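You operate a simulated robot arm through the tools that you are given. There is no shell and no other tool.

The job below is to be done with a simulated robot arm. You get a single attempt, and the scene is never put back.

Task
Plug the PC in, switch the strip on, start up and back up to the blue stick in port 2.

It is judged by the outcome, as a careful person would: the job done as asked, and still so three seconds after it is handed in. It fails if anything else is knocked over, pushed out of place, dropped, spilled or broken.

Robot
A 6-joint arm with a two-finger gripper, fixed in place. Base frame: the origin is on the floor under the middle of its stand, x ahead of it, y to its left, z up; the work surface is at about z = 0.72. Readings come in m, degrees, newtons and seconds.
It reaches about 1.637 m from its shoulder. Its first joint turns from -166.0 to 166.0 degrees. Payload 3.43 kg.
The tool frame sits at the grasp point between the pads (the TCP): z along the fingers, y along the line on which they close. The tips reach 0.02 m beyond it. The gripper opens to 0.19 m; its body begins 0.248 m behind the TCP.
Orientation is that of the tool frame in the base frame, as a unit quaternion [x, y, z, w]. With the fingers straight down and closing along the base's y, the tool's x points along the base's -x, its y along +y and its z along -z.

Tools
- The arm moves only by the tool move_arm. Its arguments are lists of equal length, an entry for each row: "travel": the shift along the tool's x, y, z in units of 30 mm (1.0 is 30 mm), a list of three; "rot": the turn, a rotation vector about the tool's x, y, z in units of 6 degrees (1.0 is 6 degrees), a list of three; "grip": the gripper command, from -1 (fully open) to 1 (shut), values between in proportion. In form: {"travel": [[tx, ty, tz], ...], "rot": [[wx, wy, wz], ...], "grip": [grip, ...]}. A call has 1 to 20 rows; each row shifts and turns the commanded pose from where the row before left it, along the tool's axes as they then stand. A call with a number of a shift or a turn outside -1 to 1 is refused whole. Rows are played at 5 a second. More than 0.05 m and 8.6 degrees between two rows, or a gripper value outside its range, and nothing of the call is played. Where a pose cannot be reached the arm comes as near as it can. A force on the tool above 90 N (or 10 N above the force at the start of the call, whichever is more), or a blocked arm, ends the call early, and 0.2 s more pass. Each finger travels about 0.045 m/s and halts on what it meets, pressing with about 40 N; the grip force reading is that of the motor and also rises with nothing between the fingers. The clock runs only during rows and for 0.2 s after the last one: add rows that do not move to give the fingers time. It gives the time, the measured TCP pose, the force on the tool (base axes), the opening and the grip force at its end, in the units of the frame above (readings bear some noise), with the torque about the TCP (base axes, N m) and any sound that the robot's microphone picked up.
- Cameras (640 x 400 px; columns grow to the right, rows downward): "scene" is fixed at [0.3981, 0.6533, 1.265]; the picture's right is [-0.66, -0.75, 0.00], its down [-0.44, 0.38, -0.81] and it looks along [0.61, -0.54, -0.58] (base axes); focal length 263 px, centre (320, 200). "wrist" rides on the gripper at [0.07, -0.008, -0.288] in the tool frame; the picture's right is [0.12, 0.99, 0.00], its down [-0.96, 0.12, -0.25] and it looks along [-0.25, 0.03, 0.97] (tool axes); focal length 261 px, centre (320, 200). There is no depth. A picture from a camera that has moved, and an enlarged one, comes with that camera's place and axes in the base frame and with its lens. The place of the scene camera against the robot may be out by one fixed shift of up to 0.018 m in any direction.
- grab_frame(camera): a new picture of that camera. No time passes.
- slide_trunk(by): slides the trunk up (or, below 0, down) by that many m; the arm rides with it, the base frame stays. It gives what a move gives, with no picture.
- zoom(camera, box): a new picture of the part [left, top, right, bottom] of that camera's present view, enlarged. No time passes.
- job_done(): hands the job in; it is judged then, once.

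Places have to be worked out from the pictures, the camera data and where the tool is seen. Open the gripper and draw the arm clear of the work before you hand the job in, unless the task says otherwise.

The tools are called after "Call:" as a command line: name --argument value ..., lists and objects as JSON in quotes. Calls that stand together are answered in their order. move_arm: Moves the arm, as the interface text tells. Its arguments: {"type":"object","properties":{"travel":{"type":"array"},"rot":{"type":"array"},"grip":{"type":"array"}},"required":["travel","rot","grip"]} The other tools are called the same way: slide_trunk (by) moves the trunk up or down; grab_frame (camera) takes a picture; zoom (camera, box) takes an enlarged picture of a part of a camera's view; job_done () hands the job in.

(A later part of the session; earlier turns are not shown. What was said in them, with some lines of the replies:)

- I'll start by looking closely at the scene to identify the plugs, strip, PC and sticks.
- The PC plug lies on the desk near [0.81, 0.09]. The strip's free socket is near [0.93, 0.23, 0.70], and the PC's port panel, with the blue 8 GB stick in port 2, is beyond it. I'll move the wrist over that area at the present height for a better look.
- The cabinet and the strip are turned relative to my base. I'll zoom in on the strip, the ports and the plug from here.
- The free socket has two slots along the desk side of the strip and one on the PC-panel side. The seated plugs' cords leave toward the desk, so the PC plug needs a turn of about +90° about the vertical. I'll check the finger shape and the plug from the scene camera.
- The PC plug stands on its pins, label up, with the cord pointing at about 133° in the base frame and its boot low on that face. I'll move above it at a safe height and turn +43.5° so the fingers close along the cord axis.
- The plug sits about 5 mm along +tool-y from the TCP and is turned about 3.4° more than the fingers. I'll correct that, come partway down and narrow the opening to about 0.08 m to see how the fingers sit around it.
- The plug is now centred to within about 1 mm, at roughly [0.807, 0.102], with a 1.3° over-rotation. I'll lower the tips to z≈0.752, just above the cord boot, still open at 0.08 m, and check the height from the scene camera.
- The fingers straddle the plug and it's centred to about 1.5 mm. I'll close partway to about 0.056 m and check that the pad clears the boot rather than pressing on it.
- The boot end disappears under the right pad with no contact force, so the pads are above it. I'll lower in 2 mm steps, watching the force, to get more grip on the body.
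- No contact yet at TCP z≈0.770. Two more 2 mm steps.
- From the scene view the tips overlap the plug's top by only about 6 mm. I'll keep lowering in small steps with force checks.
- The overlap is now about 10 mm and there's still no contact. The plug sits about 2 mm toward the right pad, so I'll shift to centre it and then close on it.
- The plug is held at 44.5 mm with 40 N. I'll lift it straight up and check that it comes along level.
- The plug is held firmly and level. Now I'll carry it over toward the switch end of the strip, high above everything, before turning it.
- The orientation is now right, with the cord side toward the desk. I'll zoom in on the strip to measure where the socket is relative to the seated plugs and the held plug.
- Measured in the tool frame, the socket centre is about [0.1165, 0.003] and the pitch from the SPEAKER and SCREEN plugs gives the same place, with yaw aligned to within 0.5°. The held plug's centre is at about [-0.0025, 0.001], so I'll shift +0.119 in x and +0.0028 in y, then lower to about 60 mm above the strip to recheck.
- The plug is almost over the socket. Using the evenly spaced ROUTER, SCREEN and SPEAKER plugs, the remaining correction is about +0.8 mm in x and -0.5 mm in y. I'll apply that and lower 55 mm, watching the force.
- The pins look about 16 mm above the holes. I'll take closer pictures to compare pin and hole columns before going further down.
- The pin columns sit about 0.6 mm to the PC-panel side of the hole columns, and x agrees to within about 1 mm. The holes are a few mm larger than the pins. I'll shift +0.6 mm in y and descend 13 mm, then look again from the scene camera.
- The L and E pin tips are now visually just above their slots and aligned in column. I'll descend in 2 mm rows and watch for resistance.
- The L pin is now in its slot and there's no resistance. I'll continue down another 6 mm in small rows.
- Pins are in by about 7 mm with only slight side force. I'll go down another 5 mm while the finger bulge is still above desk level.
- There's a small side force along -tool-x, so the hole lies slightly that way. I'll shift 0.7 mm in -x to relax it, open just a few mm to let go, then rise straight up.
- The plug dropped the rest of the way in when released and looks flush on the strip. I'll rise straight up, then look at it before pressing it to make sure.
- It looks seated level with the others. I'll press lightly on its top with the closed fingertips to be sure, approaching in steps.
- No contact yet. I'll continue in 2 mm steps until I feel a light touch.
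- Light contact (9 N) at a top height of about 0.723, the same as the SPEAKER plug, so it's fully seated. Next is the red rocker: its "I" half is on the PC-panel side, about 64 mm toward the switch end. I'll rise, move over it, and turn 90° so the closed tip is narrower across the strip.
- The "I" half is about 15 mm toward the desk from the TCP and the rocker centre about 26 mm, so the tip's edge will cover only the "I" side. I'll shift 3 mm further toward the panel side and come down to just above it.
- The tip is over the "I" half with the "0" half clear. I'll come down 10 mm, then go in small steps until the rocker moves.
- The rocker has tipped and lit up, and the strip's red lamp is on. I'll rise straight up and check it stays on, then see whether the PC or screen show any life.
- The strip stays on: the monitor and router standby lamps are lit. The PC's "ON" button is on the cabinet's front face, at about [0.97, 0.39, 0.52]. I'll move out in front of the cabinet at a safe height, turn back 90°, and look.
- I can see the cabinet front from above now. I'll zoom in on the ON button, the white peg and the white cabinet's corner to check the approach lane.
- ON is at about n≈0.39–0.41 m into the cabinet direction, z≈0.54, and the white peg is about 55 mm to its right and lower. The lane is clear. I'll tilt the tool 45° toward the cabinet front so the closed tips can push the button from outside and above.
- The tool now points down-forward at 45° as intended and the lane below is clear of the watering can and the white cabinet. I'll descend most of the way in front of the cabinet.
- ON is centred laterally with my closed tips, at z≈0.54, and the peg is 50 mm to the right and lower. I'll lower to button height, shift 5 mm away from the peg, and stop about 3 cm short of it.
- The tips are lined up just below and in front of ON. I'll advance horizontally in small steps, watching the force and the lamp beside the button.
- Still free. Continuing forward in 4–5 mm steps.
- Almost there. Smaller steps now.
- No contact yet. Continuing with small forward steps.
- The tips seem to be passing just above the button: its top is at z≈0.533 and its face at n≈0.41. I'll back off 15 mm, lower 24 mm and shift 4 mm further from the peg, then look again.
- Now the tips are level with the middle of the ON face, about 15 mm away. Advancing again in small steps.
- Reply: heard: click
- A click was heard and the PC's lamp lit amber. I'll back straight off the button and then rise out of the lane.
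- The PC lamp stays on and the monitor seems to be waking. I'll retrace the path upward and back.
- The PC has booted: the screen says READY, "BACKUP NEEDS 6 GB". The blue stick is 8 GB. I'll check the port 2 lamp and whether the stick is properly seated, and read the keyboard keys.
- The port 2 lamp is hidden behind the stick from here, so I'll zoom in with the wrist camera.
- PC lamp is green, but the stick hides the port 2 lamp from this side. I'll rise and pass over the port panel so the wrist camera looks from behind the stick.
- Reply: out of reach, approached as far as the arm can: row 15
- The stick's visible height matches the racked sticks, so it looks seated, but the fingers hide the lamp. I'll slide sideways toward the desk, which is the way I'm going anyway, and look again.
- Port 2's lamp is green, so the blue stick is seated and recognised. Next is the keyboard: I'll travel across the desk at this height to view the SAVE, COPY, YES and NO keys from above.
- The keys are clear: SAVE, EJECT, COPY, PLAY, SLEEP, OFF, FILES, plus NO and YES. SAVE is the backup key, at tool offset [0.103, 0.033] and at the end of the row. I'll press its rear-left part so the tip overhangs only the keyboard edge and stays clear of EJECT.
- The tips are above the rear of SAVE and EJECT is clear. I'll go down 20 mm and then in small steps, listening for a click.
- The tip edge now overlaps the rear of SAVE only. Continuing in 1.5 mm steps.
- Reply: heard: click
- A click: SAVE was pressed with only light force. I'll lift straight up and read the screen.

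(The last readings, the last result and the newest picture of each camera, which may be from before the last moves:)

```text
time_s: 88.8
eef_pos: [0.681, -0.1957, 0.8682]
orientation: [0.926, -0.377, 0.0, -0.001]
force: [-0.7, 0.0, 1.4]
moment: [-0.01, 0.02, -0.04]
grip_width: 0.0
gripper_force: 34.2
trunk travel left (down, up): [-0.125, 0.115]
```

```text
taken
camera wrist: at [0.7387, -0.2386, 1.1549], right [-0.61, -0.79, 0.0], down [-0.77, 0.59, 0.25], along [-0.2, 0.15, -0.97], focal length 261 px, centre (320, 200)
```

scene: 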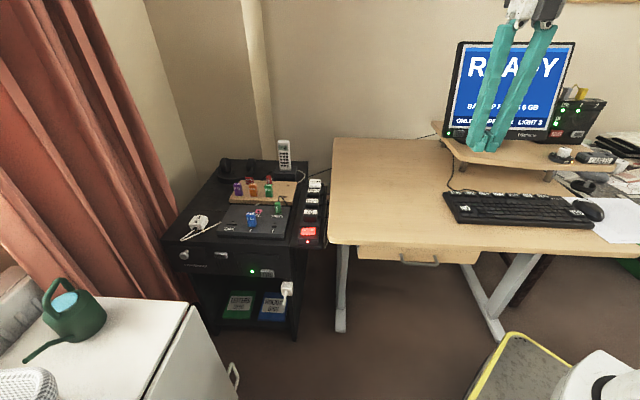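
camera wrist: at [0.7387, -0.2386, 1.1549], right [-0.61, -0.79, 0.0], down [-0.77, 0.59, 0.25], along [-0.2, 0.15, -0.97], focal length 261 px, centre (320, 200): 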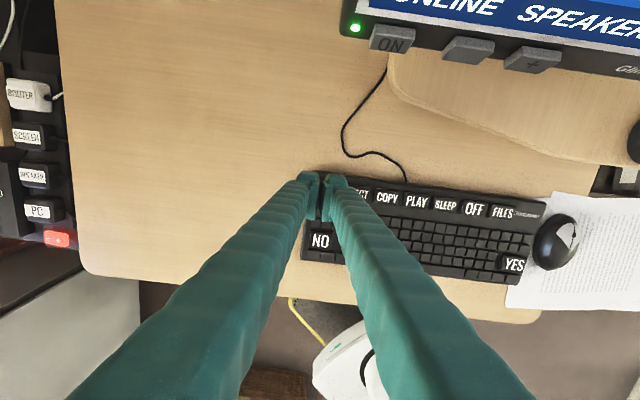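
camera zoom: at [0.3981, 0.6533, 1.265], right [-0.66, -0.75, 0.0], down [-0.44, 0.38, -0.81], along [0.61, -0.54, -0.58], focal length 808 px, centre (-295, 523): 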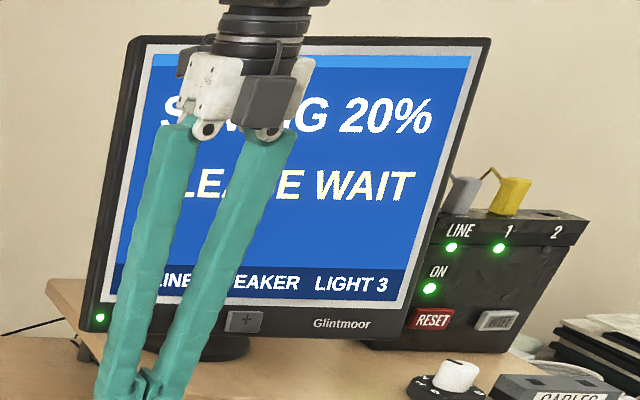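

The screen says "SAVING 20% — PLEASE WAIT". I'll draw back from the keyboard, out of the camera's view of the screen, while it runs.

Call:
move_arm --travel '[[0, 0, -0.8], [0, 0, -0.8], [-0.6, -1, 0], [-0.6, -1, 0], [-0.6, -1, 0], [-0.6, -1, 0], [-0.6, -1, 0], [0, 0, 0], [0, 0, 0], [0, 0, 0]]' --rot '[[0, 0, 0], [0, 0, 0], [0, 0, 0], [0, 0, 0], [0, 0, 0], [0, 0, 0], [0, 0, 0], [0, 0, 0], [0, 0, 0], [0, 0, 0]]' --grip '[1, 1, 1, 1, 1, 1, 1, 1, 1, 1]'

Call:
grab_frame --camera "scene"

Call:
zoom --camera "scene" --box '[430, 30, 610, 160]'

```text
time_s: 91.0
eef_pos: [0.7207, -0.0257, 0.9151]
orientation: [0.926, -0.376, 0.0, 0.0]
force: [0.3, -0.5, 0.2]
moment: [-0.01, -0.02, 0.04]
grip_width: 0.0001
gripper_force: 33.8
trunk travel left (down, up): [-0.125, 0.115]
```

```text
taken
```

scene: 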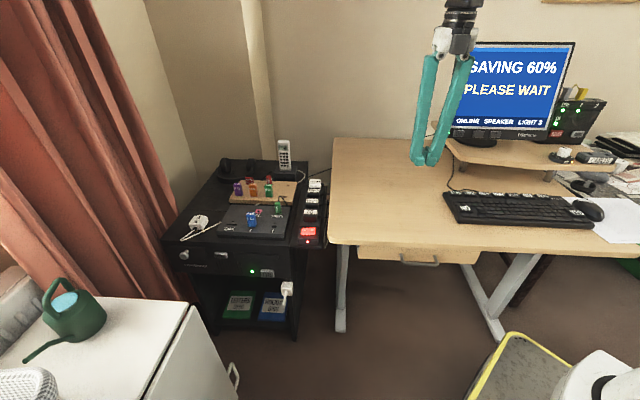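

```text
3.08 times, centred on (520, 95) of scene
camera zoom: at [0.3981, 0.6533, 1.265], right [-0.66, -0.75, 0.0], down [-0.44, 0.38, -0.81], along [0.61, -0.54, -0.58], focal length 808 px, centre (-295, 523)
```

zoom: 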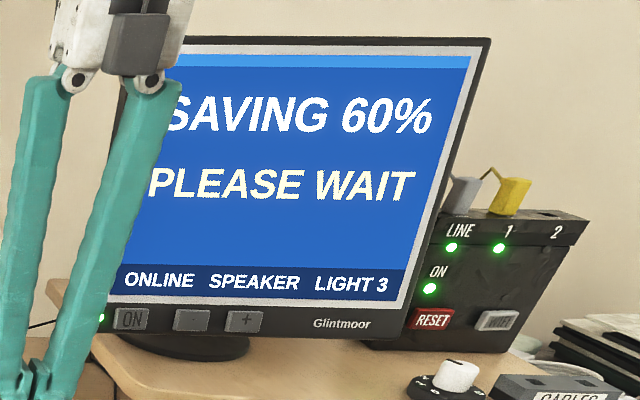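

Saving is at 60%. I'll draw back further and wait a few seconds.

Call:
move_arm --travel '[[-0.3, -0.9, -0.3], [-0.3, -0.9, -0.3], [-0.3, -0.9, -0.3], [-0.3, -0.9, -0.3], [0, 0, 0], [0, 0, 0], [0, 0, 0], [0, 0, 0], [0, 0, 0], [0, 0, 0], [0, 0, 0], [0, 0, 0], [0, 0, 0], [0, 0, 0], [0, 0, 0]]' --rot '[[0, 0, 0], [0, 0, 0], [0, 0, 0], [0, 0, 0], [0, 0, 0], [0, 0, 0], [0, 0, 0], [0, 0, 0], [0, 0, 0], [0, 0, 0], [0, 0, 0], [0, 0, 0], [0, 0, 0], [0, 0, 0], [0, 0, 0]]' --grip '[1, 1, 1, 1, 1, 1, 1, 1, 1, 1, 1, 1, 1, 1, 1]'

Call:
grab_frame --camera "scene"

Call:
zoom --camera "scene" --box '[430, 30, 610, 160]'

```text
time_s: 94.2
eef_pos: [0.7697, 0.0748, 0.9533]
orientation: [0.927, -0.376, 0.0, 0.0]
force: [-0.1, 0.7, -0.5]
moment: [0.03, 0.02, 0.01]
grip_width: 0.0
gripper_force: 34.3
trunk travel left (down, up): [-0.125, 0.115]
```

```text
taken
```

scene: 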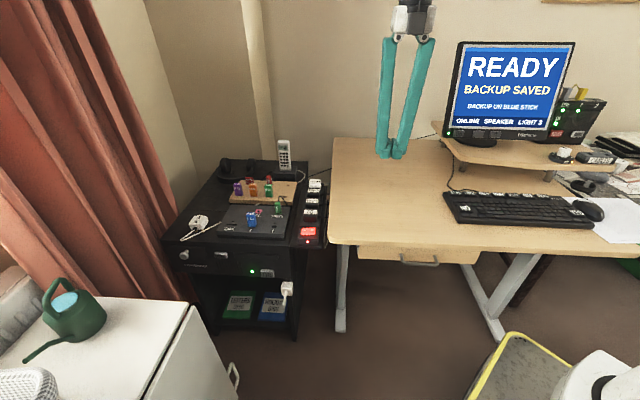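

```text
3.08 times, centred on (520, 95) of scene
camera zoom: at [0.3981, 0.6533, 1.265], right [-0.66, -0.75, 0.0], down [-0.44, 0.38, -0.81], along [0.61, -0.54, -0.58], focal length 808 px, centre (-295, 523)
```

zoom: 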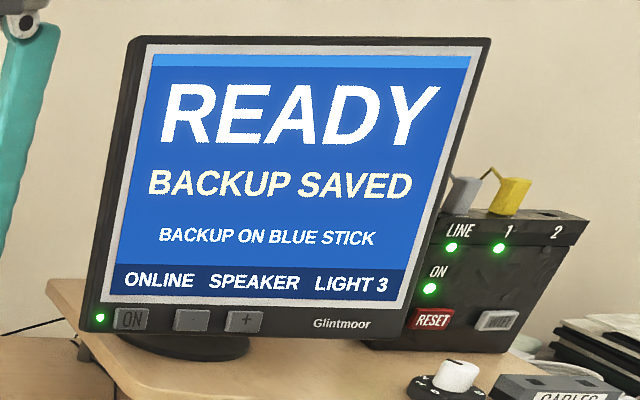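

The screen reads "READY — BACKUP SAVED — BACKUP ON BLUE STICK". I'll open the gripper, rise clear, and do a last check of everything.

Call:
move_arm --travel '[[0, 0, -0.8], [0, 0, -0.8], [0, 0, 0], [0, 0, 0], [0, 0, 0], [0, 0, 0], [0, 0, 0], [0, 0, 0], [0, 0, 0], [0, 0, 0], [0, 0, 0], [0, 0, 0]]' --rot '[[0, 0, 0], [0, 0, 0], [0, 0, 0], [0, 0, 0], [0, 0, 0], [0, 0, 0], [0, 0, 0], [0, 0, 0], [0, 0, 0], [0, 0, 0], [0, 0, 0], [0, 0, 0]]' --grip '[-0.5, -1, -1, -1, -1, -1, -1, -1, -1, -1, -1, -1]'

Call:
grab_frame --camera "scene"

Call:
zoom --camera "scene" --box '[160, 130, 340, 320]'

Call:
grab_frame --camera "wrist"

```text
time_s: 96.8
eef_pos: [0.7702, 0.0753, 1.0001]
orientation: [0.927, -0.376, 0.0, 0.0]
force: [0.2, 0.3, -0.5]
moment: [-0.01, 0.01, 0.0]
grip_width: 0.1898
gripper_force: 0.0
trunk travel left (down, up): [-0.125, 0.115]
```

```text
taken
```

scene: 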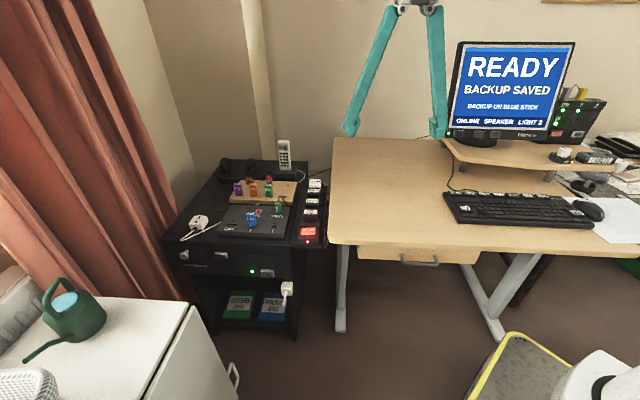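

```text
2.11 times, centred on (250, 225) of scene
camera zoom: at [0.3981, 0.6533, 1.265], right [-0.66, -0.75, 0.0], down [-0.44, 0.38, -0.81], along [0.61, -0.54, -0.58], focal length 553 px, centre (467, 147)
```

zoom: 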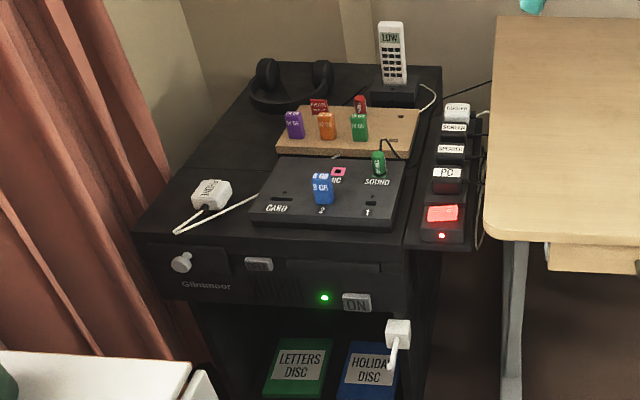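

```text
taken
camera wrist: at [0.8275, 0.0329, 1.2863], right [-0.61, -0.79, 0.0], down [-0.77, 0.59, 0.25], along [-0.2, 0.15, -0.97], focal length 261 px, centre (320, 200)
```

wrist: 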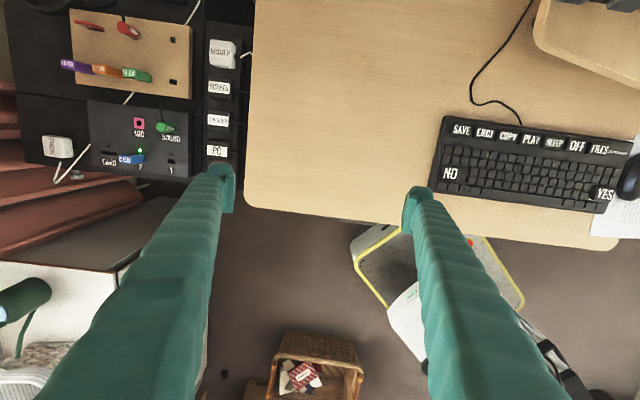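

Everything is in place: the PC plug is seated, the strip is lit, the PC is on, the blue stick is in port 2 with its lamp green, and the screen confirms the backup. Nothing else was disturbed and the gripper is open and clear, so I'm handing in.

Call:
job_done

```text
The job is handed in.
```

The backup is done: the screen reads "READY – BACKUP SAVED – BACKUP ON BLUE STICK". I've handed the job in; the tool only confirmed receipt, so I don't have the judge's verdict.

- **Plug:** the PC plug is fully seated in the strip's free socket, level with the SPEAKER plug next to it.
- **Strip:** the red rocker is on "I" and its lamp is lit. The monitor and router came on with it.
- **PC:** I pressed ON on the cabinet front, heard the click, and the PC lamp went from amber to green.
- **Backup:** the blue 8 GB stick was already in port 2, which shows a green lamp, and the backup needed 6 GB. I pressed SAVE and waited for it to finish.

In the final pictures nothing else had moved or fallen. The gripper is open and the arm is clear of the desk.
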